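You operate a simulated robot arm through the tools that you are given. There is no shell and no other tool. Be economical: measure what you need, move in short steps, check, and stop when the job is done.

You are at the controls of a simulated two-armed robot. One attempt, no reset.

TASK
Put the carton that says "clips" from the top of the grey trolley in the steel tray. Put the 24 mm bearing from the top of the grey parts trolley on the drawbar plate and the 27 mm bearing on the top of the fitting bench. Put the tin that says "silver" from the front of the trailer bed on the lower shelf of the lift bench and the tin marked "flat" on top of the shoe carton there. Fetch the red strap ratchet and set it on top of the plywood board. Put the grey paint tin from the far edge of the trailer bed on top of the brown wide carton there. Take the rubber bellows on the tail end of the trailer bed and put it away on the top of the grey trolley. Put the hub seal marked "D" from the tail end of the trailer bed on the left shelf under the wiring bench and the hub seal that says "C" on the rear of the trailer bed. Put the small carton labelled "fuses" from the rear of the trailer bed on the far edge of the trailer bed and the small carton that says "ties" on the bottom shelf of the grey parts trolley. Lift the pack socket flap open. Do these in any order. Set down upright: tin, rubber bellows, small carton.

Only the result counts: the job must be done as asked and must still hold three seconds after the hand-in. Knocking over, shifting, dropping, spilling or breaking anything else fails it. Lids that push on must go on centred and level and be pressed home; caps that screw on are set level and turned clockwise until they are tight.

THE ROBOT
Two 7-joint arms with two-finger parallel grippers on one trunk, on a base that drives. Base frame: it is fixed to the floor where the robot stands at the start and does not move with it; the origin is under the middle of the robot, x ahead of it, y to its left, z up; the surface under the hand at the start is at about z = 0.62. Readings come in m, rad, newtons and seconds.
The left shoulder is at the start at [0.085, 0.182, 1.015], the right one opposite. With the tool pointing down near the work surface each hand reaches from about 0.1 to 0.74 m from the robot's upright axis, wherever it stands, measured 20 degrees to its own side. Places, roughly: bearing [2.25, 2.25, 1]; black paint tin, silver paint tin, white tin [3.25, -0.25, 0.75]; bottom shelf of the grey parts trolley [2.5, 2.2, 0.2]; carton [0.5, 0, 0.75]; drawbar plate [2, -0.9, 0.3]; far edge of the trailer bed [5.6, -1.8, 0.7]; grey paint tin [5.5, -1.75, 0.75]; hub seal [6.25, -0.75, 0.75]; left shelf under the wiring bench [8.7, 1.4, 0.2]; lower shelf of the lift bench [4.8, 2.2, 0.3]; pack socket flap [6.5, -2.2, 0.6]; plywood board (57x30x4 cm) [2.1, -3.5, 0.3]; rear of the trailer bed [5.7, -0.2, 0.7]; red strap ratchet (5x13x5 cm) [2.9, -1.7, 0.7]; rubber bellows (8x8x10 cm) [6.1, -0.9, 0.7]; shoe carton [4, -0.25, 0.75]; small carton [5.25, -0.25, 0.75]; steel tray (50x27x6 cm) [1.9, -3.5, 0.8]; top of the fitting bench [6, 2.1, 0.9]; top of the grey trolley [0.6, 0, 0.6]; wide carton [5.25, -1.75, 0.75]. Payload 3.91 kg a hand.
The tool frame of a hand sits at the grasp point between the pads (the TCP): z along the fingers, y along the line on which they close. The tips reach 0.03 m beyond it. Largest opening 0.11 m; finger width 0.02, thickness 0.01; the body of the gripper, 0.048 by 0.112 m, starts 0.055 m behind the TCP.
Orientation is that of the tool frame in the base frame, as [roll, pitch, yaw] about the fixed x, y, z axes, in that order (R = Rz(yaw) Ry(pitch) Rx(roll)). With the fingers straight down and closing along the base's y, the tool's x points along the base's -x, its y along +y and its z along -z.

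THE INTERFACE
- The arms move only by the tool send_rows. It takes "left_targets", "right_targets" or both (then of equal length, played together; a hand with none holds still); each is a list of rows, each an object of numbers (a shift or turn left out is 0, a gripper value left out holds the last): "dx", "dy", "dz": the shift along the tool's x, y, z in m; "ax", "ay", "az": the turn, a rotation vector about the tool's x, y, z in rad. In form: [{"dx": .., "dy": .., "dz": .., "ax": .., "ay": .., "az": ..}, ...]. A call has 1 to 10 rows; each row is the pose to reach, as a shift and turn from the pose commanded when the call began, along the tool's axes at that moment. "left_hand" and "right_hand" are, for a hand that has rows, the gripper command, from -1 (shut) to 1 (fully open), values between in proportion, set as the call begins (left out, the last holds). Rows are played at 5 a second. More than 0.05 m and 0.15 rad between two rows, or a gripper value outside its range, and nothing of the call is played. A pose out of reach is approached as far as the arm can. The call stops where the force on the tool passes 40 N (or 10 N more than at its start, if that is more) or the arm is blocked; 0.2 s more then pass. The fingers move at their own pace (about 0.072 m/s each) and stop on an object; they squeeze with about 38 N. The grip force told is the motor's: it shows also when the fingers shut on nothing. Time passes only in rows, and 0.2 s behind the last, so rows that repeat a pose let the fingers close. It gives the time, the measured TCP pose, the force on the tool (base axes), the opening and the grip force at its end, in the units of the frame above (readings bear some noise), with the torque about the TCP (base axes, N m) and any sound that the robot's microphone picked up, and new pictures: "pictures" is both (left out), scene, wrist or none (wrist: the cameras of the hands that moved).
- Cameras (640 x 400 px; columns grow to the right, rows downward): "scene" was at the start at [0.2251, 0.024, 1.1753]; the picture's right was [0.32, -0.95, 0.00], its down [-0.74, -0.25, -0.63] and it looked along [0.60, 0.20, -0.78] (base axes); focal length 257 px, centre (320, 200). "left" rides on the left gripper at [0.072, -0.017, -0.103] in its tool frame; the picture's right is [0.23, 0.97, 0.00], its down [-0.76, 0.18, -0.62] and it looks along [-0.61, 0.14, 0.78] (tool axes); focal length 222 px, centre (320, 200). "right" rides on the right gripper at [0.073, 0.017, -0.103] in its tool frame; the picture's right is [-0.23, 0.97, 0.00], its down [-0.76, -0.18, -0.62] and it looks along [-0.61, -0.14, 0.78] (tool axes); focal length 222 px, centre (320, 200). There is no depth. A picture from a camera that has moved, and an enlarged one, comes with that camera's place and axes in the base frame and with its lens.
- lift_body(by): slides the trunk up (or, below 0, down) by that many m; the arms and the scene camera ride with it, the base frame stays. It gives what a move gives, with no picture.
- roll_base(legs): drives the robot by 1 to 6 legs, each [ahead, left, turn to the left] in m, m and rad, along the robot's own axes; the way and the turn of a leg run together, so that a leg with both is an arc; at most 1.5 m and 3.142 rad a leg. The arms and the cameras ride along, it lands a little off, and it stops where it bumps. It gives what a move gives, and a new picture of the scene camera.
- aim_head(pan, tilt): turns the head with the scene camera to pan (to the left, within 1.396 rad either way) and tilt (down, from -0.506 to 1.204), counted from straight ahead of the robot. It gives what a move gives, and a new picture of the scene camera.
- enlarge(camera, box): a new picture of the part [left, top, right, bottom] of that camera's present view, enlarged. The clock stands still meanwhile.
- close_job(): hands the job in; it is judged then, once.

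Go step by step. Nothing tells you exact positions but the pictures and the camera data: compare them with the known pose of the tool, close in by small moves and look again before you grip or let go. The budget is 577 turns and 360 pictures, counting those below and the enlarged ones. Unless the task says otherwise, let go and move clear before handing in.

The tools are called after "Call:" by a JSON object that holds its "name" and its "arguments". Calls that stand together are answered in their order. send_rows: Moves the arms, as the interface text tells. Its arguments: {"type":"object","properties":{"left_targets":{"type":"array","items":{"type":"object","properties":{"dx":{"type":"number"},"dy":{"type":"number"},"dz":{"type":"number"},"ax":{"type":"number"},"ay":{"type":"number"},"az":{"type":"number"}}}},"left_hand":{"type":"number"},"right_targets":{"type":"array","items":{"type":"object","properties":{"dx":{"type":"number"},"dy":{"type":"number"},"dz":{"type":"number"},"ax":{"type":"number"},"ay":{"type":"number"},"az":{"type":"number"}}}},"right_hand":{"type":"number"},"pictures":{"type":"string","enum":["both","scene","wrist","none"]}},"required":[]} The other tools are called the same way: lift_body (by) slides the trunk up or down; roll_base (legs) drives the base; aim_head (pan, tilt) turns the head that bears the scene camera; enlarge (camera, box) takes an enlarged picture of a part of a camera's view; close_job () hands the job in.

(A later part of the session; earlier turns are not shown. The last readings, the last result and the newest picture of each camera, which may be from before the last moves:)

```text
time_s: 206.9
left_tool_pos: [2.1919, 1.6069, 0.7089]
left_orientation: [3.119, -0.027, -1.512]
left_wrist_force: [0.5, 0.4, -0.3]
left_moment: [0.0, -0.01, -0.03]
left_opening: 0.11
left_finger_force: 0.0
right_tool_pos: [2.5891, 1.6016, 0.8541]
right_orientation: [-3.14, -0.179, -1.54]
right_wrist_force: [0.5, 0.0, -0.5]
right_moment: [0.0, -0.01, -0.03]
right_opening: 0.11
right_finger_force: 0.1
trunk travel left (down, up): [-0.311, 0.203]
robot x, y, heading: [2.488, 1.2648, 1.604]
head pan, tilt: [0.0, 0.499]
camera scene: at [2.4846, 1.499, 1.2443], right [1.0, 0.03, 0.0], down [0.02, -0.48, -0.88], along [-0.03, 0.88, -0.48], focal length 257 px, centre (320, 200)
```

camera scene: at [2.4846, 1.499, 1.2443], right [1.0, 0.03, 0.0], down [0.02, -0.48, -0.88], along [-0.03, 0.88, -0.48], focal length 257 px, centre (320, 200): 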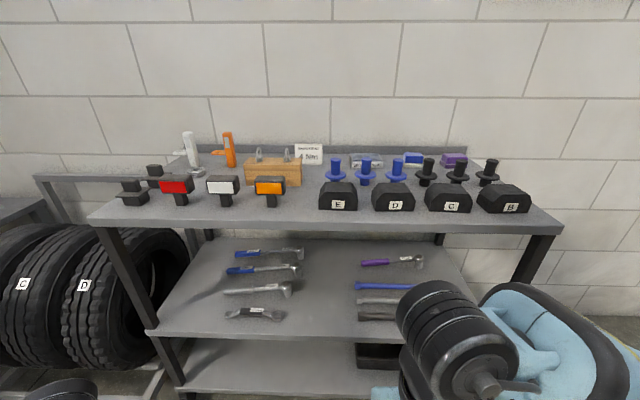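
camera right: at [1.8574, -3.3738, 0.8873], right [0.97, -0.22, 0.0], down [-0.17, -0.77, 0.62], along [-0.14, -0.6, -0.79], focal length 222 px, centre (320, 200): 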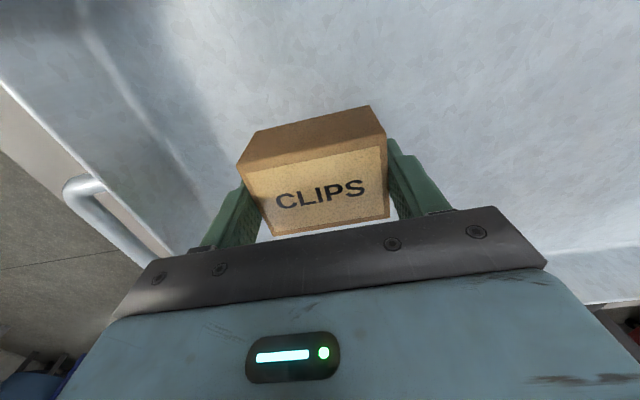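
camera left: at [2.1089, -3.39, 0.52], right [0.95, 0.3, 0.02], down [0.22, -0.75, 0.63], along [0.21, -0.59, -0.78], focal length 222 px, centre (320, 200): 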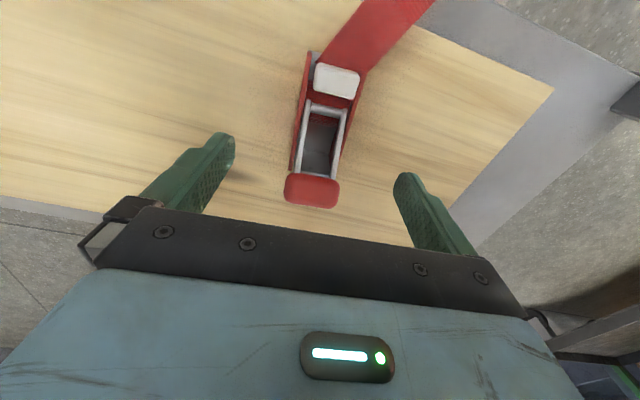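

Call:
{"name": "enlarge", "arguments": {"camera": "scene", "box": [80, 110, 340, 240]}}

Call:
{"name": "enlarge", "arguments": {"camera": "scene", "box": [290, 110, 550, 240]}}

```text
2.46 times, centred on (210, 175) of scene
camera zoom: at [2.4846, 1.499, 1.2443], right [1.0, 0.03, 0.0], down [0.02, -0.48, -0.88], along [-0.03, 0.88, -0.48], focal length 632 px, centre (591, 262)
```

zoom: 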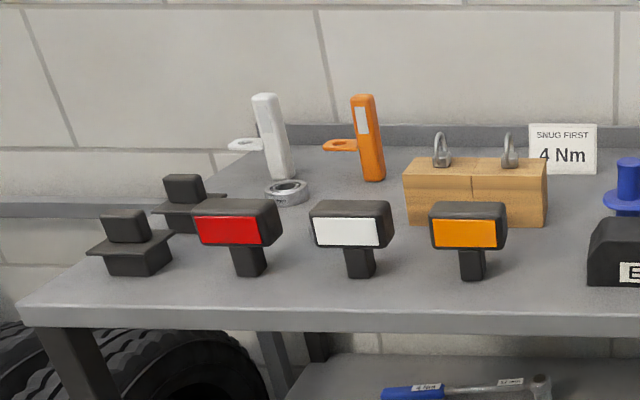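

```text
2.46 times, centred on (420, 175) of scene
camera zoom: at [2.4846, 1.499, 1.2443], right [1.0, 0.03, 0.0], down [0.02, -0.48, -0.88], along [-0.03, 0.88, -0.48], focal length 632 px, centre (74, 262)
```

zoom: 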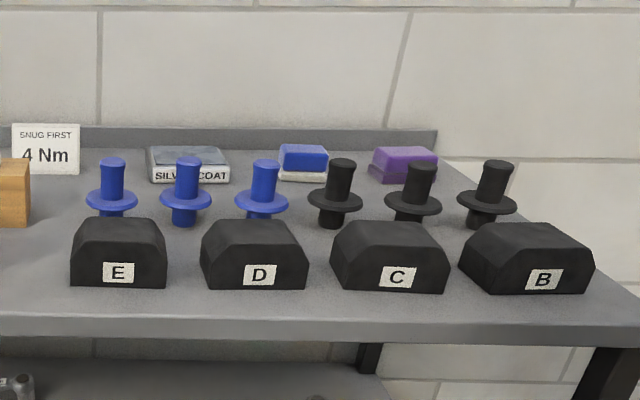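

I see one bearing ring behind the red reflector, near (2.06, 2.27). I'll raise the trunk for a steeper look to find the second one and the marks.

Call:
{"name": "lift_body", "arguments": {"by": 0.2}}

Call:
{"name": "aim_head", "arguments": {"pan": 0.45, "tilt": 0.75}}

Call:
{"name": "enlarge", "arguments": {"camera": "scene", "box": [200, 80, 440, 230]}}

```text
time_s: 209.1
left_tool_pos: [2.1912, 1.6062, 0.9077]
left_orientation: [3.118, -0.028, -1.511]
left_wrist_force: [0.7, -0.6, -1.2]
left_moment: [-0.01, 0.02, 0.01]
left_opening: 0.1101
left_finger_force: 0.1
right_tool_pos: [2.5884, 1.6016, 1.0529]
right_orientation: [-3.139, -0.184, -1.54]
right_wrist_force: [0.2, 0.9, 0.0]
right_moment: [0.04, -0.01, -0.01]
right_opening: 0.1097
right_finger_force: 0.1
trunk travel left (down, up): [-0.511, 0.003]
robot x, y, heading: [2.4921, 1.2682, 1.601]
head pan, tilt: [0.0, 0.499]
```

```text
time_s: 210.0
left_tool_pos: [2.1915, 1.6071, 0.909]
left_orientation: [3.118, -0.025, -1.513]
left_wrist_force: [-0.6, 0.1, 0.1]
left_moment: [-0.02, -0.02, 0.0]
left_opening: 0.1101
left_finger_force: 0.1
right_tool_pos: [2.5874, 1.6015, 1.054]
right_orientation: [-3.139, -0.179, -1.538]
right_wrist_force: [-0.1, 0.5, -0.2]
right_moment: [0.01, -0.01, -0.02]
right_opening: 0.1099
right_finger_force: 0.1
trunk travel left (down, up): [-0.511, 0.003]
robot x, y, heading: [2.4861, 1.2594, 1.599]
head pan, tilt: [0.45, 0.75]
camera scene: at [2.4533, 1.3527, 1.4468], right [0.89, 0.46, 0.0], down [0.32, -0.6, -0.73], along [-0.34, 0.65, -0.68], focal length 257 px, centre (320, 200)
```

scene: 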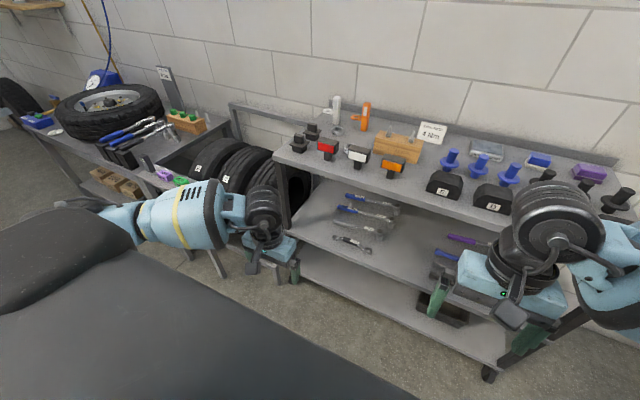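

```text
2.67 times, centred on (320, 155) of scene
camera zoom: at [2.4533, 1.3527, 1.4468], right [0.89, 0.46, 0.0], down [0.32, -0.6, -0.73], along [-0.34, 0.65, -0.68], focal length 685 px, centre (320, 320)
```

zoom: 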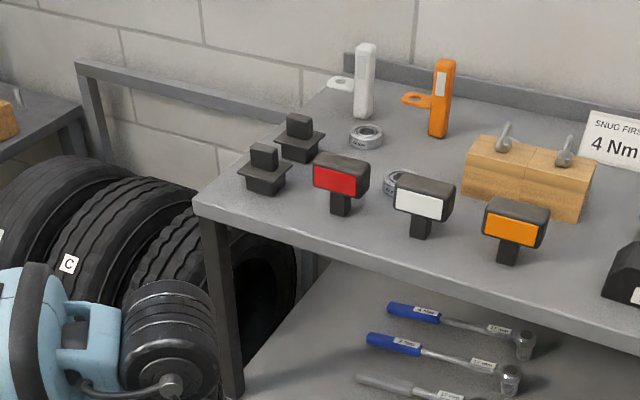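

Call:
{"name": "enlarge", "arguments": {"camera": "scene", "box": [320, 118, 368, 158]}}

```text
10.00 times, centred on (344, 138) of scene
camera zoom: at [2.4533, 1.3527, 1.4468], right [0.89, 0.46, 0.0], down [0.32, -0.6, -0.73], along [-0.34, 0.65, -0.68], focal length 2569 px, centre (80, 820)
```

zoom: 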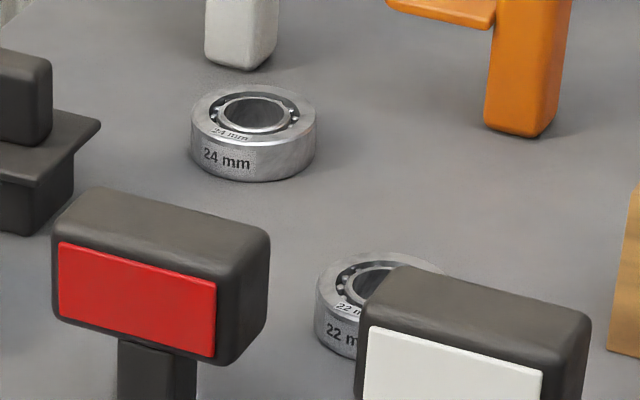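

The left ring is "24 mm" at about (2.055, 2.27, 0.916) and its neighbour reads "22 mm", so the 27 must be hidden behind something. I'll raise both hands and move in.

Call:
{"name": "send_rows", "arguments": {"left_targets": [{"dz": -0.05}, {"dz": -0.1}, {"dz": -0.15}, {"dz": -0.19}, {"dz": -0.19}], "right_targets": [{"dz": -0.03, "ay": -0.09}, {"dz": -0.06, "ay": -0.18}, {"dz": -0.08, "ay": -0.18}, {"dz": -0.08, "ay": -0.18}, {"dz": -0.08, "ay": -0.18}], "pictures": "none"}}

Call:
{"name": "roll_base", "arguments": {"legs": [[0.33, 0.23, -0.03]]}}

```text
time_s: 211.2
left_tool_pos: [2.1951, 1.61, 1.0978]
left_orientation: [3.119, -0.027, -1.511]
left_wrist_force: [0.4, 0.0, -0.8]
left_moment: [-0.01, -0.01, -0.02]
left_opening: 0.11
left_finger_force: 0.1
right_tool_pos: [2.587, 1.6182, 1.135]
right_orientation: [-3.139, 0.0, -1.541]
right_wrist_force: [-0.2, 0.2, 0.6]
right_moment: [0.0, 0.0, 0.0]
right_opening: 0.1098
right_finger_force: 0.0
trunk travel left (down, up): [-0.511, 0.003]
robot x, y, heading: [2.4895, 1.2662, 1.601]
head pan, tilt: [0.45, 0.75]
```

```text
time_s: 213.8
left_tool_pos: [1.9712, 1.9361, 1.0992]
left_orientation: [3.119, -0.026, -1.533]
left_wrist_force: [-0.2, -0.5, -0.5]
left_moment: [0.0, -0.04, 0.0]
left_opening: 0.11
left_finger_force: 0.1
right_tool_pos: [2.3627, 1.9349, 1.1347]
right_orientation: [-3.14, 0.0, -1.56]
right_wrist_force: [-0.7, 0.7, 0.0]
right_moment: [0.0, 0.03, 0.01]
right_opening: 0.11
right_finger_force: 0.1
trunk travel left (down, up): [-0.511, 0.003]
robot x, y, heading: [2.2585, 1.588, 1.581]
head pan, tilt: [0.45, 0.75]
camera scene: at [2.2241, 1.6735, 1.4468], right [0.9, 0.45, 0.0], down [0.3, -0.61, -0.73], along [-0.33, 0.65, -0.68], focal length 257 px, centre (320, 200)
```

scene: 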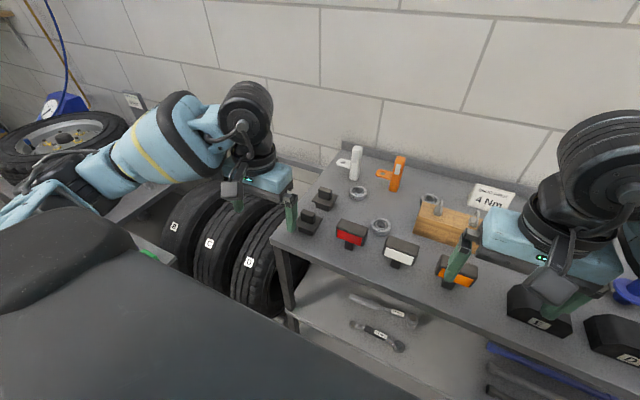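

Call:
{"name": "enlarge", "arguments": {"camera": "scene", "box": [330, 140, 490, 260]}}

```text
3.33 times, centred on (410, 200) of scene
camera zoom: at [2.2241, 1.6735, 1.4468], right [0.9, 0.45, 0.0], down [0.3, -0.61, -0.73], along [-0.33, 0.65, -0.68], focal length 856 px, centre (20, 200)
```

zoom: 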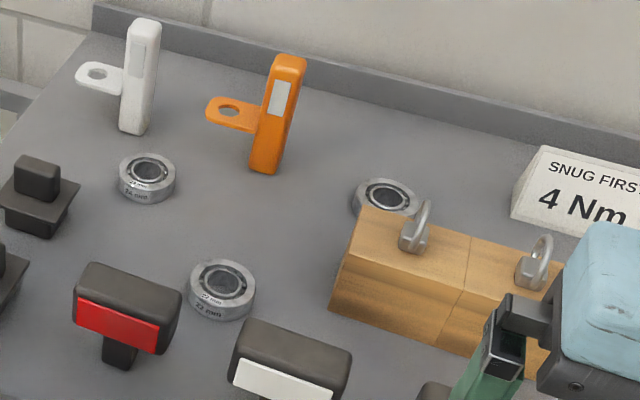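

The third ring, presumably 27, sits behind the wooden block at about (2.267, 2.343). I'll creep in 4 cm and first bring the left hand, tilted forward, towards the 24 mm ring.

Call:
{"name": "roll_base", "arguments": {"legs": [[0.04, 0, 0]]}}

Call:
{"name": "send_rows", "arguments": {"left_targets": [{"dx": -0.035, "dy": -0.018, "ay": -0.07}, {"dx": -0.07, "dy": -0.036, "ay": -0.14}, {"dx": -0.105, "dy": -0.054, "ay": -0.21}, {"dx": -0.14, "dy": -0.07, "ay": -0.28}, {"dx": -0.17, "dy": -0.085, "dz": 0.02, "ay": -0.35}, {"dx": -0.2, "dy": -0.085, "dz": 0.04, "ay": -0.35}], "left_hand": 0.6, "pictures": "wrist"}}

```text
time_s: 214.6
left_tool_pos: [1.9707, 1.9741, 1.098]
left_orientation: [3.118, -0.024, -1.531]
left_wrist_force: [0.4, -0.9, 0.2]
left_moment: [0.04, -0.03, 0.01]
left_opening: 0.11
left_finger_force: 0.1
right_tool_pos: [2.3624, 1.9753, 1.1357]
right_orientation: [-3.14, 0.0, -1.558]
right_wrist_force: [-0.6, 0.2, -0.5]
right_moment: [0.0, 0.01, -0.01]
right_opening: 0.1101
right_finger_force: 0.1
trunk travel left (down, up): [-0.511, 0.003]
robot x, y, heading: [2.2563, 1.6255, 1.587]
head pan, tilt: [0.45, 0.75]
camera scene: at [2.2236, 1.7121, 1.447], right [0.89, 0.45, 0.0], down [0.3, -0.61, -0.73], along [-0.33, 0.66, -0.68], focal length 257 px, centre (320, 200)
```

scene: 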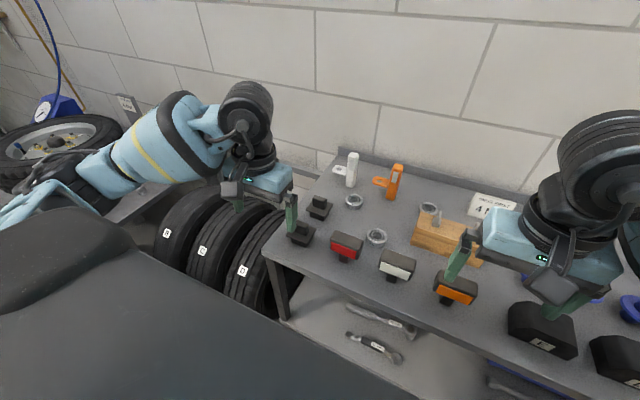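

```text
time_s: 216.0
left_tool_pos: [2.0469, 2.1793, 1.0521]
left_orientation: [3.116, 0.326, -1.538]
left_wrist_force: [0.9, 0.8, 0.7]
left_moment: [-0.02, -0.01, -0.02]
left_opening: 0.0877
left_finger_force: 0.1
right_tool_pos: [2.3619, 1.9771, 1.1336]
right_orientation: [-3.14, -0.002, -1.557]
right_wrist_force: [-0.8, 0.3, 0.8]
right_moment: [-0.02, -0.01, -0.02]
right_opening: 0.1101
right_finger_force: 0.0
trunk travel left (down, up): [-0.511, 0.003]
robot x, y, heading: [2.2593, 1.6266, 1.58]
head pan, tilt: [0.45, 0.75]
camera left: at [2.0704, 2.0786, 1.1273], right [-0.97, -0.25, -0.05], down [-0.18, 0.52, 0.84], along [-0.19, 0.82, -0.54], focal length 222 px, centre (320, 200)
```

left: 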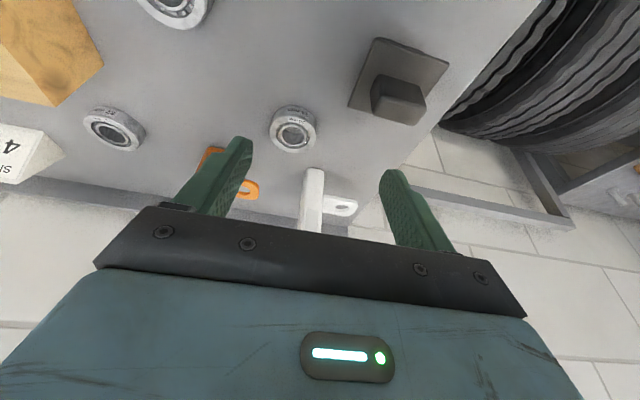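

The ring is right below, at (2.066, 2.258). I'll descend along the tilted approach in steps.

Call:
{"name": "send_rows", "arguments": {"left_targets": [{"dx": -0.013, "dy": -0.007, "dz": 0.04}, {"dx": -0.026, "dy": -0.014, "dz": 0.08}, {"dx": -0.036, "dy": -0.021, "dz": 0.115}, {"dx": -0.038, "dy": -0.021, "dz": 0.127}], "pictures": "wrist"}}

```text
time_s: 217.0
left_tool_pos: [2.0614, 2.252, 0.953]
left_orientation: [3.121, 0.335, -1.538]
left_wrist_force: [-3.8, -24.9, 32.8]
left_moment: [-0.74, -1.36, -0.95]
left_opening: 0.0862
left_finger_force: 0.1
right_tool_pos: [2.3617, 1.9704, 1.1379]
right_orientation: [-3.14, 0.01, -1.558]
right_wrist_force: [1.1, 0.0, 0.4]
right_moment: [0.0, 0.02, 0.0]
right_opening: 0.1103
right_finger_force: 0.0
trunk travel left (down, up): [-0.511, 0.003]
robot x, y, heading: [2.258, 1.6268, 1.585]
head pan, tilt: [0.45, 0.75]
camera left: at [2.0852, 2.1505, 1.0263], right [-0.97, -0.25, -0.06], down [-0.18, 0.51, 0.84], along [-0.18, 0.82, -0.54], focal length 222 px, centre (320, 200)
```

left: 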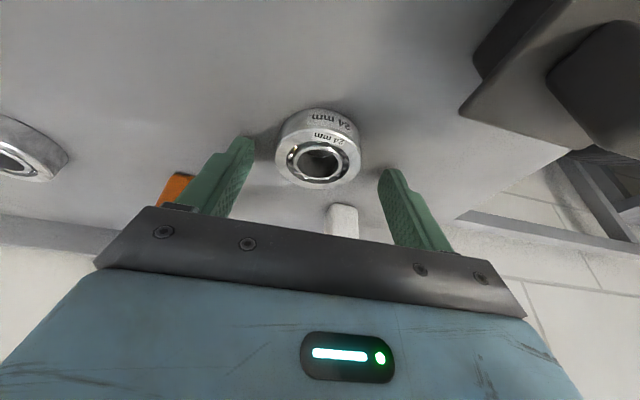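

The fingertips touched the trolley top, so it is at about z 0.918 and the ring at (2.068, 2.24). I'll back up a little, re-centre and grip.

Call:
{"name": "send_rows", "arguments": {"left_targets": [{"dx": 0.008, "dy": -0.003, "dz": -0.008}, {"dx": 0.015, "dy": -0.006, "dz": -0.012}], "pictures": "none"}}

Call:
{"name": "send_rows", "arguments": {"left_targets": [{}, {}, {}, {}], "left_hand": -1, "pictures": "wrist"}}

```text
time_s: 217.6
left_tool_pos: [2.0659, 2.2396, 0.9523]
left_orientation: [3.118, 0.331, -1.535]
left_wrist_force: [-6.5, 18.0, 22.4]
left_moment: [0.63, -0.78, 0.9]
left_opening: 0.0851
left_finger_force: 0.1
right_tool_pos: [2.3625, 1.9758, 1.1352]
right_orientation: [-3.14, 0.0, -1.557]
right_wrist_force: [0.3, -1.2, 0.6]
right_moment: [0.01, -0.01, 0.02]
right_opening: 0.11
right_finger_force: 0.1
trunk travel left (down, up): [-0.511, 0.003]
robot x, y, heading: [2.2599, 1.6274, 1.586]
head pan, tilt: [0.45, 0.75]
```

```text
time_s: 218.6
left_tool_pos: [2.0704, 2.2358, 0.9527]
left_orientation: [3.117, 0.329, -1.541]
left_wrist_force: [8.7, -8.3, 27.5]
left_moment: [-0.23, -1.19, -0.26]
left_opening: 0.0503
left_finger_force: 38.2
right_tool_pos: [2.3631, 1.9735, 1.1363]
right_orientation: [3.141, 0.003, -1.558]
right_wrist_force: [0.0, 0.1, 0.5]
right_moment: [-0.04, -0.01, 0.02]
right_opening: 0.11
right_finger_force: 0.2
trunk travel left (down, up): [-0.511, 0.003]
robot x, y, heading: [2.2629, 1.6247, 1.587]
head pan, tilt: [0.45, 0.75]
camera left: at [2.0926, 2.1343, 1.0268], right [-0.97, -0.25, -0.05], down [-0.18, 0.51, 0.84], along [-0.19, 0.82, -0.54], focal length 222 px, centre (320, 200)
```

left: 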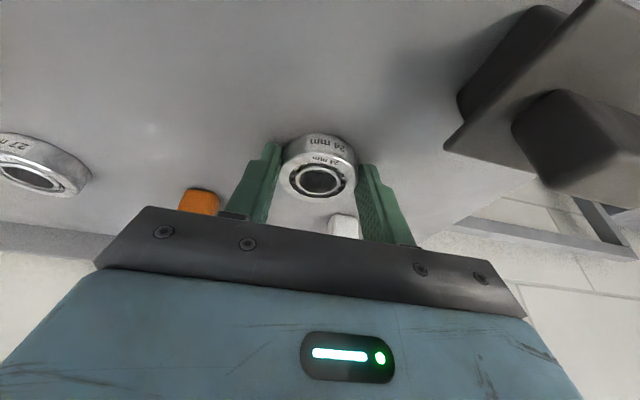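

The 24 mm ring is gripped, and the other ring indeed shows "27". I'll lift and retract the left hand.

Call:
{"name": "send_rows", "arguments": {"left_targets": [{"dx": -0.01, "dz": -0.03}, {"dx": -0.022, "dz": -0.066}, {"dx": -0.035, "dz": -0.104}, {"dx": -0.048, "dz": -0.14}, {"dx": -0.006, "dz": -0.155, "ay": 0.07}, {"dx": 0.037, "dz": -0.155, "ay": 0.14}, {"dx": 0.08, "dz": -0.145, "ay": 0.21}, {"dx": 0.125, "dz": -0.135, "ay": 0.28}, {"dx": 0.17, "dz": -0.12, "ay": 0.33}], "pictures": "none"}}

```text
time_s: 220.6
left_tool_pos: [2.0796, 2.0568, 1.0309]
left_orientation: [3.136, 0.047, -1.521]
left_wrist_force: [-1.5, 4.9, 17.2]
left_moment: [0.35, -0.3, 0.09]
left_opening: 0.0501
left_finger_force: 38.2
right_tool_pos: [2.3628, 1.9758, 1.1351]
right_orientation: [-3.14, 0.0, -1.556]
right_wrist_force: [0.1, 0.5, -1.2]
right_moment: [0.0, -0.03, -0.01]
right_opening: 0.1101
right_finger_force: 0.1
trunk travel left (down, up): [-0.511, 0.003]
robot x, y, heading: [2.2571, 1.6233, 1.586]
head pan, tilt: [0.45, 0.75]
stopped in row 9 (left hand): the force on the tool passed its limit at 71 N (the readings are from after the stop); the commanded pose is now the measured one
```

I brushed something, probably the red reflector, on the way back. I'll lift straight up and look.

Call:
{"name": "send_rows", "arguments": {"left_targets": [{"dz": -0.03}, {"dz": -0.07}], "pictures": "both"}}

```text
time_s: 221.2
left_tool_pos: [2.0774, 2.0509, 1.0991]
left_orientation: [3.132, 0.039, -1.524]
left_wrist_force: [-0.3, -0.4, -2.1]
left_moment: [0.01, -0.04, 0.0]
left_opening: 0.0502
left_finger_force: 38.3
right_tool_pos: [2.362, 1.9755, 1.1332]
right_orientation: [-3.141, 0.0, -1.556]
right_wrist_force: [0.3, 0.2, 0.7]
right_moment: [-0.05, 0.01, -0.01]
right_opening: 0.1099
right_finger_force: 0.0
trunk travel left (down, up): [-0.511, 0.003]
robot x, y, heading: [2.2596, 1.6271, 1.584]
head pan, tilt: [0.45, 0.75]
camera scene: at [2.2236, 1.7135, 1.4468], right [0.89, 0.45, 0.0], down [0.3, -0.61, -0.73], along [-0.33, 0.65, -0.68], focal length 257 px, centre (320, 200)
camera left: at [2.0996, 1.9754, 1.2], right [-0.96, -0.27, 0.0], down [-0.21, 0.73, 0.65], along [-0.18, 0.63, -0.76], focal length 222 px, centre (320, 200)
```

scene: 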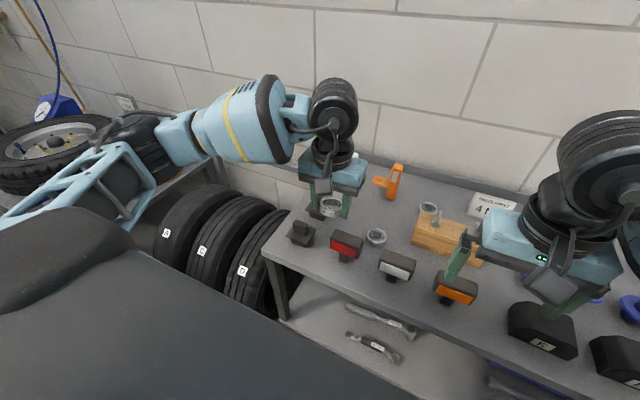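
left: 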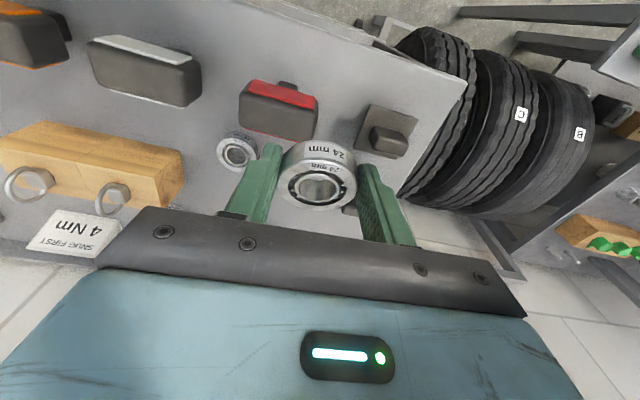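

The reflectors are still in place. I'll tuck the left hand back, strafe left 0.2 m, and bring the right hand over the 27 mm ring.

Call:
{"name": "send_rows", "arguments": {"left_targets": [{"dx": 0.04, "dz": -0.03}, {"dx": 0.08, "dz": -0.04}, {"dx": 0.1, "dz": -0.04}], "right_targets": [{"dz": -0.02}, {"dz": -0.03}, {"dz": -0.03}], "pictures": "none"}}

Call:
{"name": "roll_base", "arguments": {"legs": [[0, 0.19, 0]]}}

Call:
{"name": "send_rows", "arguments": {"right_targets": [{"dx": -0.035, "dy": -0.02, "ay": -0.08}, {"dx": -0.07, "dy": -0.04, "ay": -0.16}, {"dx": -0.105, "dy": -0.06, "ay": -0.24}, {"dx": -0.14, "dy": -0.08, "ay": -0.32}, {"dx": -0.18, "dy": -0.095, "ay": -0.4}, {"dx": -0.22, "dy": -0.098, "dz": 0.01, "ay": -0.42}], "right_hand": 0.5, "pictures": "both"}}

```text
time_s: 222.0
left_tool_pos: [2.0866, 1.9492, 1.1345]
left_orientation: [3.133, 0.039, -1.523]
left_wrist_force: [0.0, 0.4, -0.6]
left_moment: [0.04, 0.02, 0.0]
left_opening: 0.0503
left_finger_force: 37.7
right_tool_pos: [2.3617, 1.9778, 1.163]
right_orientation: [-3.141, -0.002, -1.56]
right_wrist_force: [0.2, 0.8, -0.1]
right_moment: [-0.02, 0.03, -0.01]
right_opening: 0.1101
right_finger_force: 0.0
trunk travel left (down, up): [-0.511, 0.003]
robot x, y, heading: [2.2562, 1.6283, 1.588]
head pan, tilt: [0.45, 0.75]
```

```text
time_s: 224.3
left_tool_pos: [1.8979, 1.9464, 1.1336]
left_orientation: [3.132, 0.039, -1.526]
left_wrist_force: [-0.2, -0.2, -0.9]
left_moment: [-0.03, -0.01, 0.02]
left_opening: 0.0504
left_finger_force: 37.6
right_tool_pos: [2.1731, 1.9748, 1.1637]
right_orientation: [-3.139, -0.002, -1.559]
right_wrist_force: [0.3, -0.4, -0.2]
right_moment: [-0.02, 0.01, 0.02]
right_opening: 0.1099
right_finger_force: 0.1
trunk travel left (down, up): [-0.511, 0.003]
robot x, y, heading: [2.0716, 1.6238, 1.586]
head pan, tilt: [0.45, 0.75]
camera scene: at [2.0347, 1.7116, 1.4467], right [0.9, 0.45, 0.0], down [0.3, -0.61, -0.73], along [-0.33, 0.65, -0.68], focal length 257 px, centre (320, 200)
```

scene: 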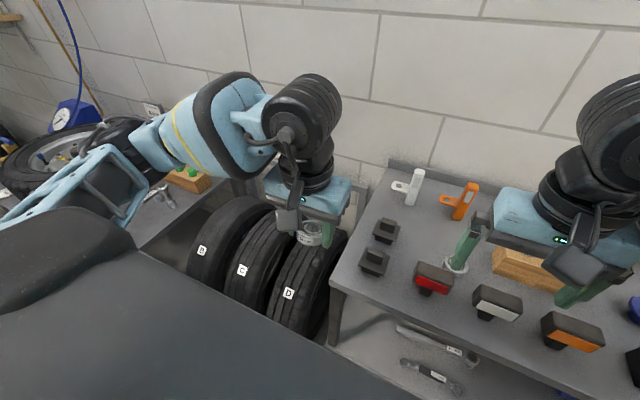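

```text
time_s: 225.7
left_tool_pos: [1.8979, 1.9478, 1.1329]
left_orientation: [3.134, 0.035, -1.526]
left_wrist_force: [0.3, 0.5, -2.3]
left_moment: [-0.06, 0.0, -0.02]
left_opening: 0.0505
left_finger_force: 38.4
right_tool_pos: [2.2701, 2.1989, 1.1534]
right_orientation: [-3.138, 0.419, -1.557]
right_wrist_force: [0.1, 0.6, -0.1]
right_moment: [-0.04, -0.03, -0.02]
right_opening: 0.0825
right_finger_force: 0.0
trunk travel left (down, up): [-0.511, 0.003]
robot x, y, heading: [2.0702, 1.6234, 1.585]
head pan, tilt: [0.45, 0.75]
camera scene: at [2.0342, 1.7129, 1.4466], right [0.9, 0.45, 0.0], down [0.3, -0.61, -0.73], along [-0.33, 0.65, -0.68], focal length 257 px, centre (320, 200)
camera right: at [2.2542, 2.0896, 1.2178], right [-0.98, 0.2, 0.09], down [0.17, 0.44, 0.88], along [0.13, 0.87, -0.47], focal length 222 px, centre (320, 200)
```

scene: 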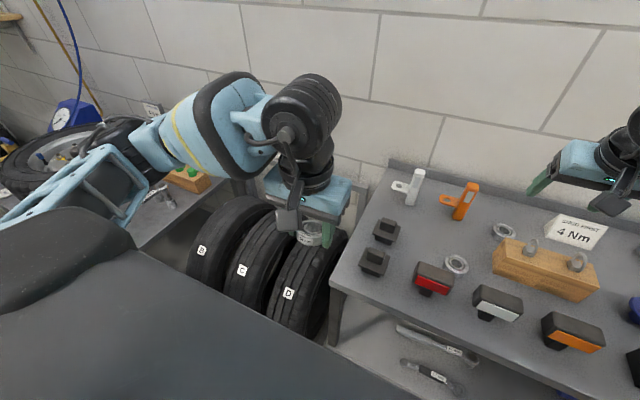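
right: 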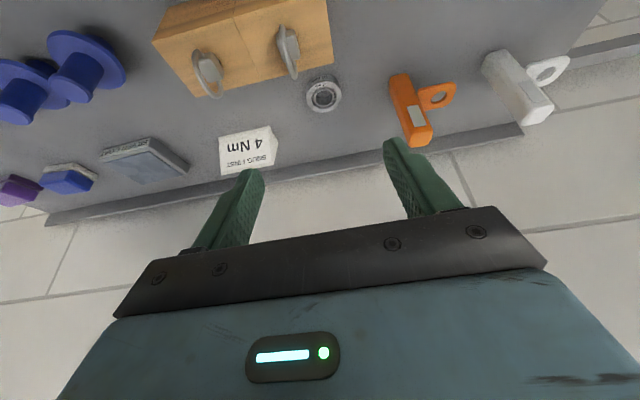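

The ring is at (2.266, 2.305). I'll reduce the tilt to stay clear of the hooks on the block and move above it.

Call:
{"name": "send_rows", "arguments": {"right_targets": [{"dx": -0.012, "dy": 0.003, "dz": 0.033, "ay": 0.03}, {"dx": -0.025, "dy": 0.003, "dz": 0.066, "ay": 0.06}, {"dx": -0.035, "dy": 0.003, "dz": 0.1, "ay": 0.09}, {"dx": -0.0415, "dy": 0.003, "dz": 0.128, "ay": 0.12}], "pictures": "wrist"}}

```text
time_s: 226.7
left_tool_pos: [1.8978, 1.9466, 1.133]
left_orientation: [3.133, 0.036, -1.524]
left_wrist_force: [0.2, 0.0, -2.0]
left_moment: [-0.01, 0.01, 0.02]
left_opening: 0.05
left_finger_force: 38.3
right_tool_pos: [2.2664, 2.2881, 1.052]
right_orientation: [-3.141, 0.298, -1.559]
right_wrist_force: [0.0, -0.6, 0.7]
right_moment: [-0.01, -0.03, -0.01]
right_opening: 0.0826
right_finger_force: 0.1
trunk travel left (down, up): [-0.511, 0.003]
robot x, y, heading: [2.0722, 1.6262, 1.583]
head pan, tilt: [0.45, 0.75]
camera right: at [2.2511, 2.1868, 1.1283], right [-0.98, 0.21, 0.06], down [0.17, 0.55, 0.82], along [0.13, 0.81, -0.57], focal length 222 px, centre (320, 200)
```

right: 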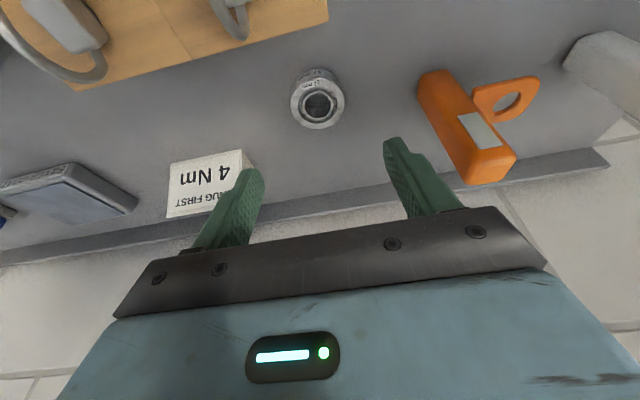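

Call:
{"name": "send_rows", "arguments": {"right_targets": [{"dx": 0.009, "dy": 0.001, "dz": 0.035}, {"dx": 0.018, "dy": 0.002, "dz": 0.07}, {"dx": 0.022, "dy": 0.002, "dz": 0.085}, {"dx": 0.024, "dy": 0.002, "dz": 0.091}], "pictures": "wrist"}}

```text
time_s: 227.7
left_tool_pos: [1.8992, 1.9472, 1.1333]
left_orientation: [3.131, 0.039, -1.525]
left_wrist_force: [-0.4, 0.2, -1.7]
left_moment: [0.01, 0.01, 0.01]
left_opening: 0.0503
left_finger_force: 38.6
right_tool_pos: [2.2646, 2.2899, 0.9599]
right_orientation: [-3.14, 0.298, -1.558]
right_wrist_force: [0.4, -0.3, 0.0]
right_moment: [0.02, -0.01, 0.02]
right_opening: 0.0825
right_finger_force: 0.1
trunk travel left (down, up): [-0.511, 0.003]
robot x, y, heading: [2.074, 1.6228, 1.587]
head pan, tilt: [0.45, 0.75]
camera right: at [2.248, 2.1887, 1.0368], right [-0.98, 0.21, 0.06], down [0.17, 0.55, 0.82], along [0.13, 0.81, -0.57], focal length 222 px, centre (320, 200)
```

right: 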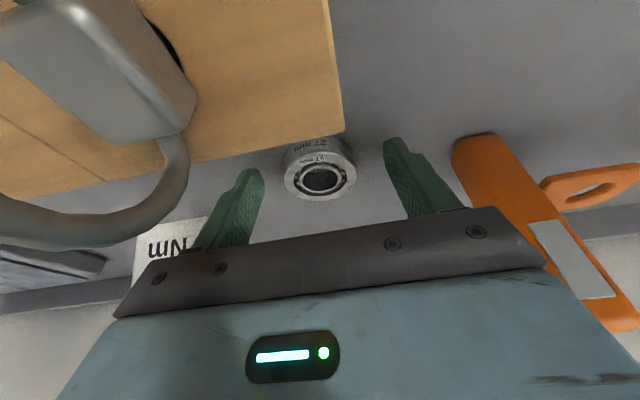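

Call:
{"name": "send_rows", "arguments": {"right_targets": [{"dx": 0.002, "dz": 0.004}, {"dx": 0.002, "dz": 0.006}], "pictures": "none"}}

Call:
{"name": "send_rows", "arguments": {"right_targets": [{}, {}, {}, {}], "right_hand": -1, "pictures": "wrist"}}

```text
time_s: 228.3
left_tool_pos: [1.8982, 1.9469, 1.1337]
left_orientation: [3.132, 0.038, -1.525]
left_wrist_force: [0.5, 0.3, -1.3]
left_moment: [-0.02, 0.01, 0.01]
left_opening: 0.0501
left_finger_force: 37.9
right_tool_pos: [2.262, 2.2888, 0.9539]
right_orientation: [-3.139, 0.299, -1.558]
right_wrist_force: [0.2, -0.4, 1.3]
right_moment: [0.03, -0.02, -0.01]
right_opening: 0.0826
right_finger_force: 0.0
trunk travel left (down, up): [-0.511, 0.003]
robot x, y, heading: [2.07, 1.62, 1.584]
head pan, tilt: [0.45, 0.75]
```

```text
time_s: 229.3
left_tool_pos: [1.899, 1.9459, 1.133]
left_orientation: [3.132, 0.038, -1.525]
left_wrist_force: [0.0, 1.0, -2.9]
left_moment: [0.02, -0.02, 0.01]
left_opening: 0.0501
left_finger_force: 38.2
right_tool_pos: [2.2639, 2.2904, 0.9542]
right_orientation: [-3.139, 0.297, -1.558]
right_wrist_force: [1.0, -0.2, 0.8]
right_moment: [-0.01, 0.04, -0.02]
right_opening: 0.05
right_finger_force: 37.7
trunk travel left (down, up): [-0.511, 0.003]
robot x, y, heading: [2.0705, 1.6254, 1.584]
head pan, tilt: [0.45, 0.75]
camera right: at [2.2476, 2.1879, 1.031], right [-0.98, 0.21, 0.07], down [0.17, 0.55, 0.82], along [0.13, 0.81, -0.57], focal length 222 px, centre (320, 200)
```

right: 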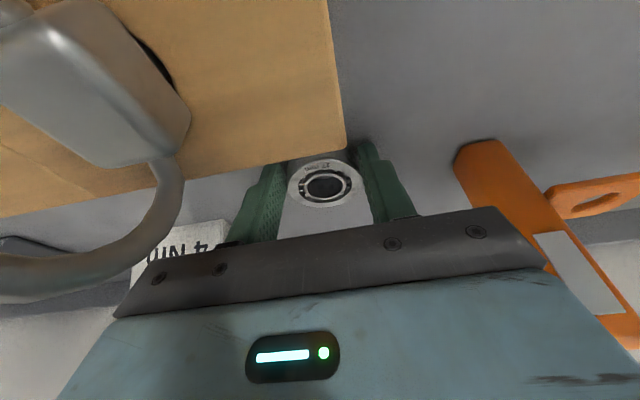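

The 27 mm ring is gripped. I'll lift straight up high, then retract and level the hand.

Call:
{"name": "send_rows", "arguments": {"right_targets": [{"dx": -0.012, "dz": -0.04}, {"dx": -0.024, "dz": -0.08}, {"dx": -0.036, "dz": -0.12}, {"dx": -0.05, "dz": -0.162}, {"dx": -0.055, "dz": -0.18}, {"dx": -0.015, "dz": -0.192}, {"dx": 0.03, "dz": -0.205, "ay": 0.06}, {"dx": 0.075, "dz": -0.218, "ay": 0.12}, {"dx": 0.12, "dz": -0.23, "ay": 0.2}, {"dx": 0.165, "dz": -0.244, "ay": 0.29}], "pictures": "scene"}}

```text
time_s: 231.5
left_tool_pos: [1.8984, 1.9465, 1.1341]
left_orientation: [3.132, 0.038, -1.525]
left_wrist_force: [0.6, -0.5, -1.9]
left_moment: [-0.04, -0.02, 0.02]
left_opening: 0.05
left_finger_force: 38.4
right_tool_pos: [2.266, 2.0597, 1.141]
right_orientation: [-3.139, 0.008, -1.562]
right_wrist_force: [-0.5, -0.3, -0.6]
right_moment: [-0.05, -0.03, 0.0]
right_opening: 0.0501
right_finger_force: 38.5
trunk travel left (down, up): [-0.511, 0.003]
robot x, y, heading: [2.0696, 1.6277, 1.581]
head pan, tilt: [0.45, 0.75]
camera scene: at [2.0349, 1.7111, 1.4468], right [0.9, 0.45, 0.0], down [0.3, -0.61, -0.73], along [-0.33, 0.65, -0.68], focal length 257 px, centre (320, 200)
```

scene: 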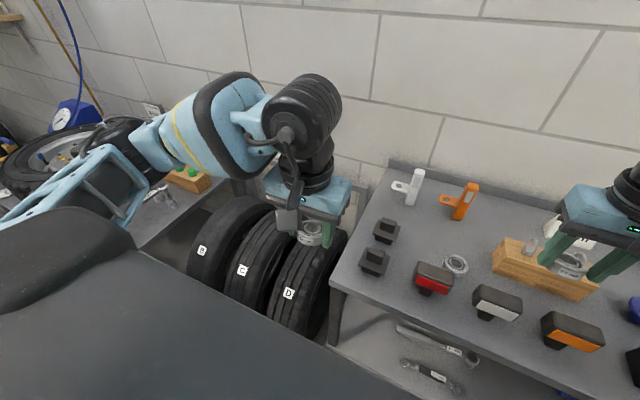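

Both bearings are held. I'll back away from the trolley and turn towards the drawbar to place the 24 mm ring.

Call:
{"name": "roll_base", "arguments": {"legs": [[-0.75, 0, 0], [0, 0, 3.13]]}}

Call:
{"name": "aim_head", "arguments": {"pan": 0, "tilt": 0.55}}

```text
time_s: 242.7
left_tool_pos: [2.2395, 0.5883, 1.1342]
left_orientation: [3.132, 0.037, 1.593]
left_wrist_force: [0.1, -0.2, -1.1]
left_moment: [-0.01, 0.02, 0.02]
left_opening: 0.0502
left_finger_force: 37.9
right_tool_pos: [1.8699, 0.4824, 1.1398]
right_orientation: [-3.139, 0.009, 1.56]
right_wrist_force: [-0.7, 0.2, -1.6]
right_moment: [0.02, -0.01, -0.05]
right_opening: 0.05
right_finger_force: 38.0
trunk travel left (down, up): [-0.511, 0.003]
robot x, y, heading: [2.0735, 0.9115, -1.583]
head pan, tilt: [0.45, 0.75]
camera scene: at [2.1105, 0.825, 1.4467], right [-0.9, -0.43, 0.0], down [-0.29, 0.62, -0.73], along [0.31, -0.66, -0.68], focal length 257 px, centre (320, 200)
```

scene: 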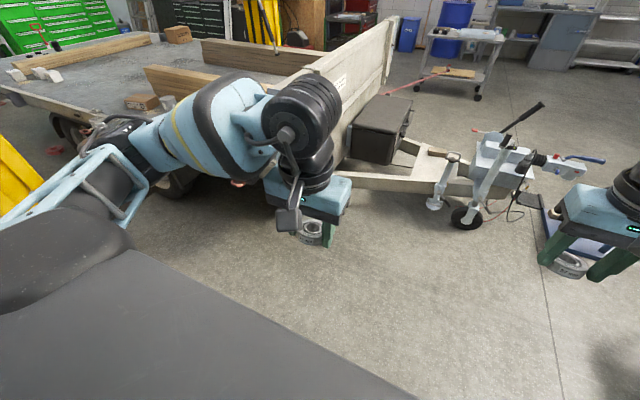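

```text
time_s: 243.6
left_tool_pos: [2.2388, 0.5874, 1.1329]
left_orientation: [3.134, 0.04, 1.593]
left_wrist_force: [-1.0, -0.5, -0.6]
left_moment: [0.02, -0.01, 0.0]
left_opening: 0.0501
left_finger_force: 37.9
right_tool_pos: [1.8687, 0.4836, 1.1381]
right_orientation: [-3.141, 0.008, 1.56]
right_wrist_force: [0.1, -0.5, -1.9]
right_moment: [0.04, -0.02, 0.0]
right_opening: 0.05
right_finger_force: 38.3
trunk travel left (down, up): [-0.511, 0.003]
robot x, y, heading: [2.0728, 0.9088, -1.583]
head pan, tilt: [0.0, 0.55]
camera scene: at [2.0744, 0.8102, 1.4641], right [-1.0, 0.01, 0.0], down [0.01, 0.52, -0.85], along [-0.01, -0.85, -0.52], focal length 257 px, centre (320, 200)
```

scene: 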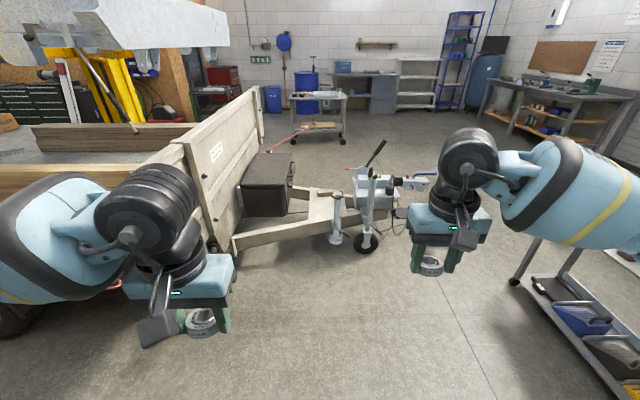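

The plate lies between the drawbar rails, near (1.98, -0.95). I'll drive up to it.

Call:
{"name": "roll_base", "arguments": {"legs": [[0.95, 0.0, 0.012]]}}

```text
time_s: 248.6
left_tool_pos: [2.2372, -0.362, 1.1328]
left_orientation: [3.133, 0.038, 1.605]
left_wrist_force: [0.4, -0.1, -2.2]
left_moment: [-0.01, -0.01, -0.03]
left_opening: 0.0503
left_finger_force: 38.4
right_tool_pos: [1.8694, -0.4705, 1.1403]
right_orientation: [-3.14, 0.01, 1.571]
right_wrist_force: [-0.3, 0.4, -1.7]
right_moment: [0.01, 0.0, -0.02]
right_opening: 0.0503
right_finger_force: 37.9
trunk travel left (down, up): [-0.511, 0.003]
robot x, y, heading: [2.0711, -0.0348, -1.57]
head pan, tilt: [0.0, 0.55]
camera scene: at [2.0703, -0.1408, 1.4641], right [-1.0, 0.0, 0.0], down [0.0, 0.52, -0.85], along [0.0, -0.85, -0.52], focal length 257 px, centre (320, 200)
```

scene: 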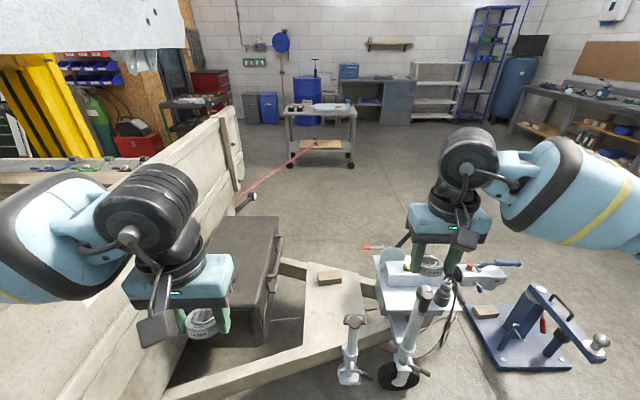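

The plate spans about x 1.83–2.15, y -0.8 to -1.2, with a jack pole at (1.945, -0.69). I'll aim for (2.08, -0.94). First I'll tuck the right hand in and up, then move in and lower the trunk.

Call:
{"name": "send_rows", "arguments": {"right_targets": [{"dx": 0.04, "dz": -0.02}, {"dx": 0.08, "dz": -0.04}, {"dx": 0.12, "dz": -0.06}, {"dx": 0.14, "dz": -0.1}, {"dx": 0.14, "dz": -0.14}], "pictures": "none"}}

Call:
{"name": "roll_base", "arguments": {"legs": [[0.23, -0.06, 0]]}}

Call:
{"name": "lift_body", "arguments": {"by": -0.4}}

Call:
{"name": "aim_head", "arguments": {"pan": 0.1, "tilt": 0.95}}

```text
time_s: 249.8
left_tool_pos: [2.2381, -0.3604, 1.133]
left_orientation: [3.133, 0.037, 1.603]
left_wrist_force: [0.3, 0.4, -2.6]
left_moment: [-0.01, -0.02, -0.03]
left_opening: 0.0502
left_finger_force: 38.0
right_tool_pos: [1.8704, -0.3303, 1.279]
right_orientation: [-3.14, 0.006, 1.57]
right_wrist_force: [0.9, 0.1, -1.9]
right_moment: [0.06, 0.01, -0.03]
right_opening: 0.0499
right_finger_force: 38.2
trunk travel left (down, up): [-0.511, 0.003]
robot x, y, heading: [2.0708, -0.039, -1.575]
head pan, tilt: [0.0, 0.55]
```

```text
time_s: 251.6
left_tool_pos: [2.1765, -0.5896, 1.1329]
left_orientation: [3.134, 0.038, 1.602]
left_wrist_force: [-0.7, 0.1, -1.6]
left_moment: [0.04, 0.01, 0.02]
left_opening: 0.0504
left_finger_force: 38.3
right_tool_pos: [1.8094, -0.5566, 1.2768]
right_orientation: [-3.14, 0.008, 1.57]
right_wrist_force: [0.4, -0.7, -1.7]
right_moment: [-0.01, 0.01, 0.0]
right_opening: 0.0505
right_finger_force: 38.4
trunk travel left (down, up): [-0.511, 0.003]
robot x, y, heading: [2.0038, -0.2622, -1.573]
head pan, tilt: [0.0, 0.55]
camera scene: at [2.01, -0.368, 1.4642], right [-1.0, 0.0, 0.0], down [0.0, 0.52, -0.85], along [0.0, -0.85, -0.52], focal length 257 px, centre (320, 200)
```

scene: 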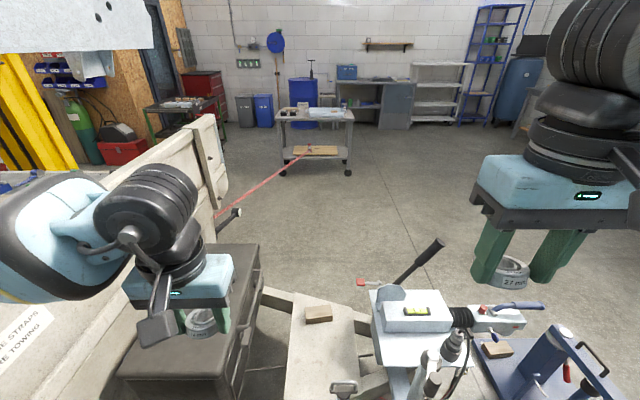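

```text
time_s: 255.4
left_tool_pos: [2.1764, -0.6113, 0.6868]
left_orientation: [3.128, -0.129, 1.602]
left_wrist_force: [-0.4, 0.2, -1.7]
left_moment: [0.02, -0.01, 0.01]
left_opening: 0.0502
left_finger_force: 38.3
right_tool_pos: [1.8109, -0.5566, 0.8776]
right_orientation: [-3.141, 0.009, 1.57]
right_wrist_force: [0.2, -0.7, -1.9]
right_moment: [-0.03, -0.01, -0.03]
right_opening: 0.0504
right_finger_force: 38.6
trunk travel left (down, up): [-0.111, 0.403]
robot x, y, heading: [2.0097, -0.2682, -1.569]
head pan, tilt: [0.0, 0.55]
```

```text
time_s: 256.3
left_tool_pos: [2.1772, -0.612, 0.6858]
left_orientation: [3.127, -0.13, 1.603]
left_wrist_force: [0.0, 0.4, -2.4]
left_moment: [0.04, 0.03, -0.02]
left_opening: 0.0497
left_finger_force: 37.8
right_tool_pos: [1.8087, -0.5548, 0.871]
right_orientation: [-3.116, 0.009, 1.578]
right_wrist_force: [80.1, 5.2, -137.7]
right_moment: [-3.98, 14.29, -0.92]
right_opening: 0.05
right_finger_force: 37.7
trunk travel left (down, up): [-0.111, 0.403]
robot x, y, heading: [2.0079, -0.2636, -1.571]
head pan, tilt: [0.099, 0.949]
camera scene: at [2.0151, -0.5618, 1.0016], right [-1.0, -0.06, 0.0], down [-0.04, 0.67, -0.74], along [0.05, -0.74, -0.67], focal length 257 px, centre (320, 200)
```

scene: 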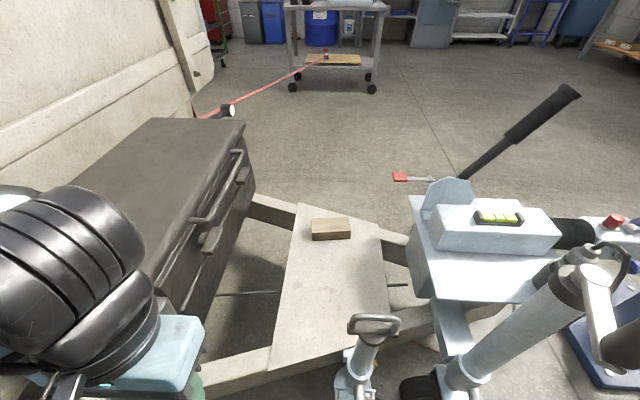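

The head pressed against the tucked right wrist. I'll move the right hand outward to the right to relieve it.

Call:
{"name": "send_rows", "arguments": {"right_targets": [{"dy": -0.03, "dz": 0.01}, {"dy": -0.07, "dz": 0.02}, {"dy": -0.11, "dz": 0.02}], "pictures": "none"}}

```text
time_s: 257.1
left_tool_pos: [2.1773, -0.6105, 0.686]
left_orientation: [3.128, -0.13, 1.602]
left_wrist_force: [0.2, 1.1, -2.3]
left_moment: [0.0, 0.02, 0.01]
left_opening: 0.0499
left_finger_force: 37.7
right_tool_pos: [1.6993, -0.5566, 0.859]
right_orientation: [-3.141, 0.01, 1.571]
right_wrist_force: [0.4, 1.0, -0.6]
right_moment: [0.03, 0.01, 0.02]
right_opening: 0.0503
right_finger_force: 38.7
trunk travel left (down, up): [-0.111, 0.403]
robot x, y, heading: [2.0098, -0.263, -1.57]
head pan, tilt: [0.099, 0.949]
```

Relieved, and both rings are still held. I'll move the left hand over the plate with the tilt that makes the ring sit flat.

Call:
{"name": "send_rows", "arguments": {"left_targets": [{"dx": -0.038, "dy": -0.014, "dz": 0.016, "ay": -0.05}, {"dx": -0.076, "dy": -0.028, "dz": 0.033, "ay": -0.1}, {"dx": -0.114, "dy": -0.042, "dz": 0.049, "ay": -0.15}, {"dx": -0.152, "dy": -0.056, "dz": 0.065, "ay": -0.2}, {"dx": -0.19, "dy": -0.07, "dz": 0.082, "ay": -0.25}, {"dx": -0.228, "dy": -0.085, "dz": 0.098, "ay": -0.3}, {"dx": -0.266, "dy": -0.1, "dz": 0.114, "ay": -0.36}, {"dx": -0.304, "dy": -0.115, "dz": 0.131, "ay": -0.41}, {"dx": -0.342, "dy": -0.125, "dz": 0.147, "ay": -0.46}], "pictures": "both"}}

```text
time_s: 259.1
left_tool_pos: [2.0658, -0.9346, 0.4925]
left_orientation: [3.127, 0.333, 1.593]
left_wrist_force: [-0.7, -0.3, -2.9]
left_moment: [0.03, -0.02, -0.04]
left_opening: 0.0503
left_finger_force: 37.5
right_tool_pos: [1.6996, -0.5566, 0.8578]
right_orientation: [-3.141, 0.009, 1.568]
right_wrist_force: [0.7, 0.1, -1.5]
right_moment: [-0.01, 0.0, -0.02]
right_opening: 0.0502
right_finger_force: 37.6
trunk travel left (down, up): [-0.111, 0.403]
robot x, y, heading: [2.01, -0.2629, -1.573]
head pan, tilt: [0.099, 0.949]
camera scene: at [2.0168, -0.5513, 0.9852], right [-1.0, -0.1, 0.0], down [-0.08, 0.81, -0.58], along [0.06, -0.58, -0.81], focal length 257 px, centre (320, 200)
camera left: at [2.0444, -0.833, 0.5672], right [0.97, 0.24, -0.06], down [0.18, -0.51, 0.84], along [0.17, -0.82, -0.54], focal length 222 px, centre (320, 200)
```

scene: 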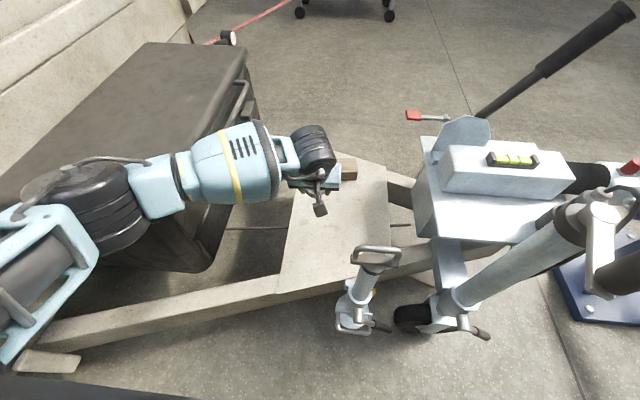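
left: 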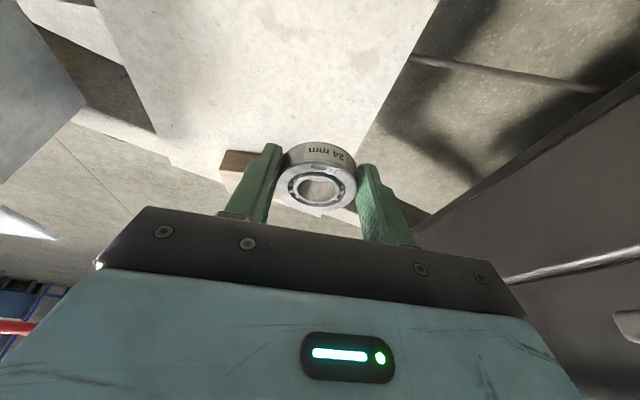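

Call:
{"name": "enlarge", "arguments": {"camera": "scene", "box": [0, 80, 320, 280]}}

```text
2.00 times, centred on (160, 180) of scene
camera zoom: at [2.0168, -0.5513, 0.9852], right [-1.0, -0.1, 0.0], down [-0.08, 0.81, -0.58], along [0.06, -0.58, -0.81], focal length 514 px, centre (640, 240)
```

zoom: 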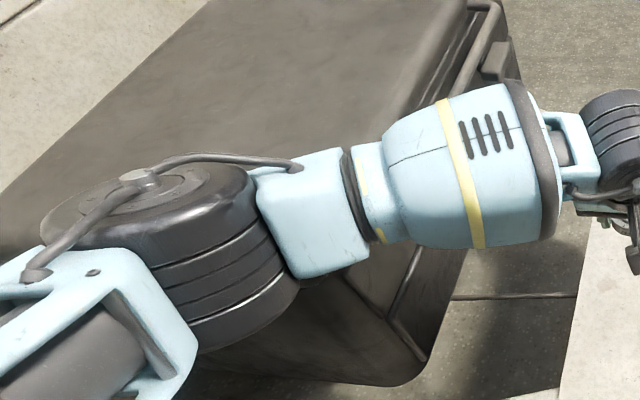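

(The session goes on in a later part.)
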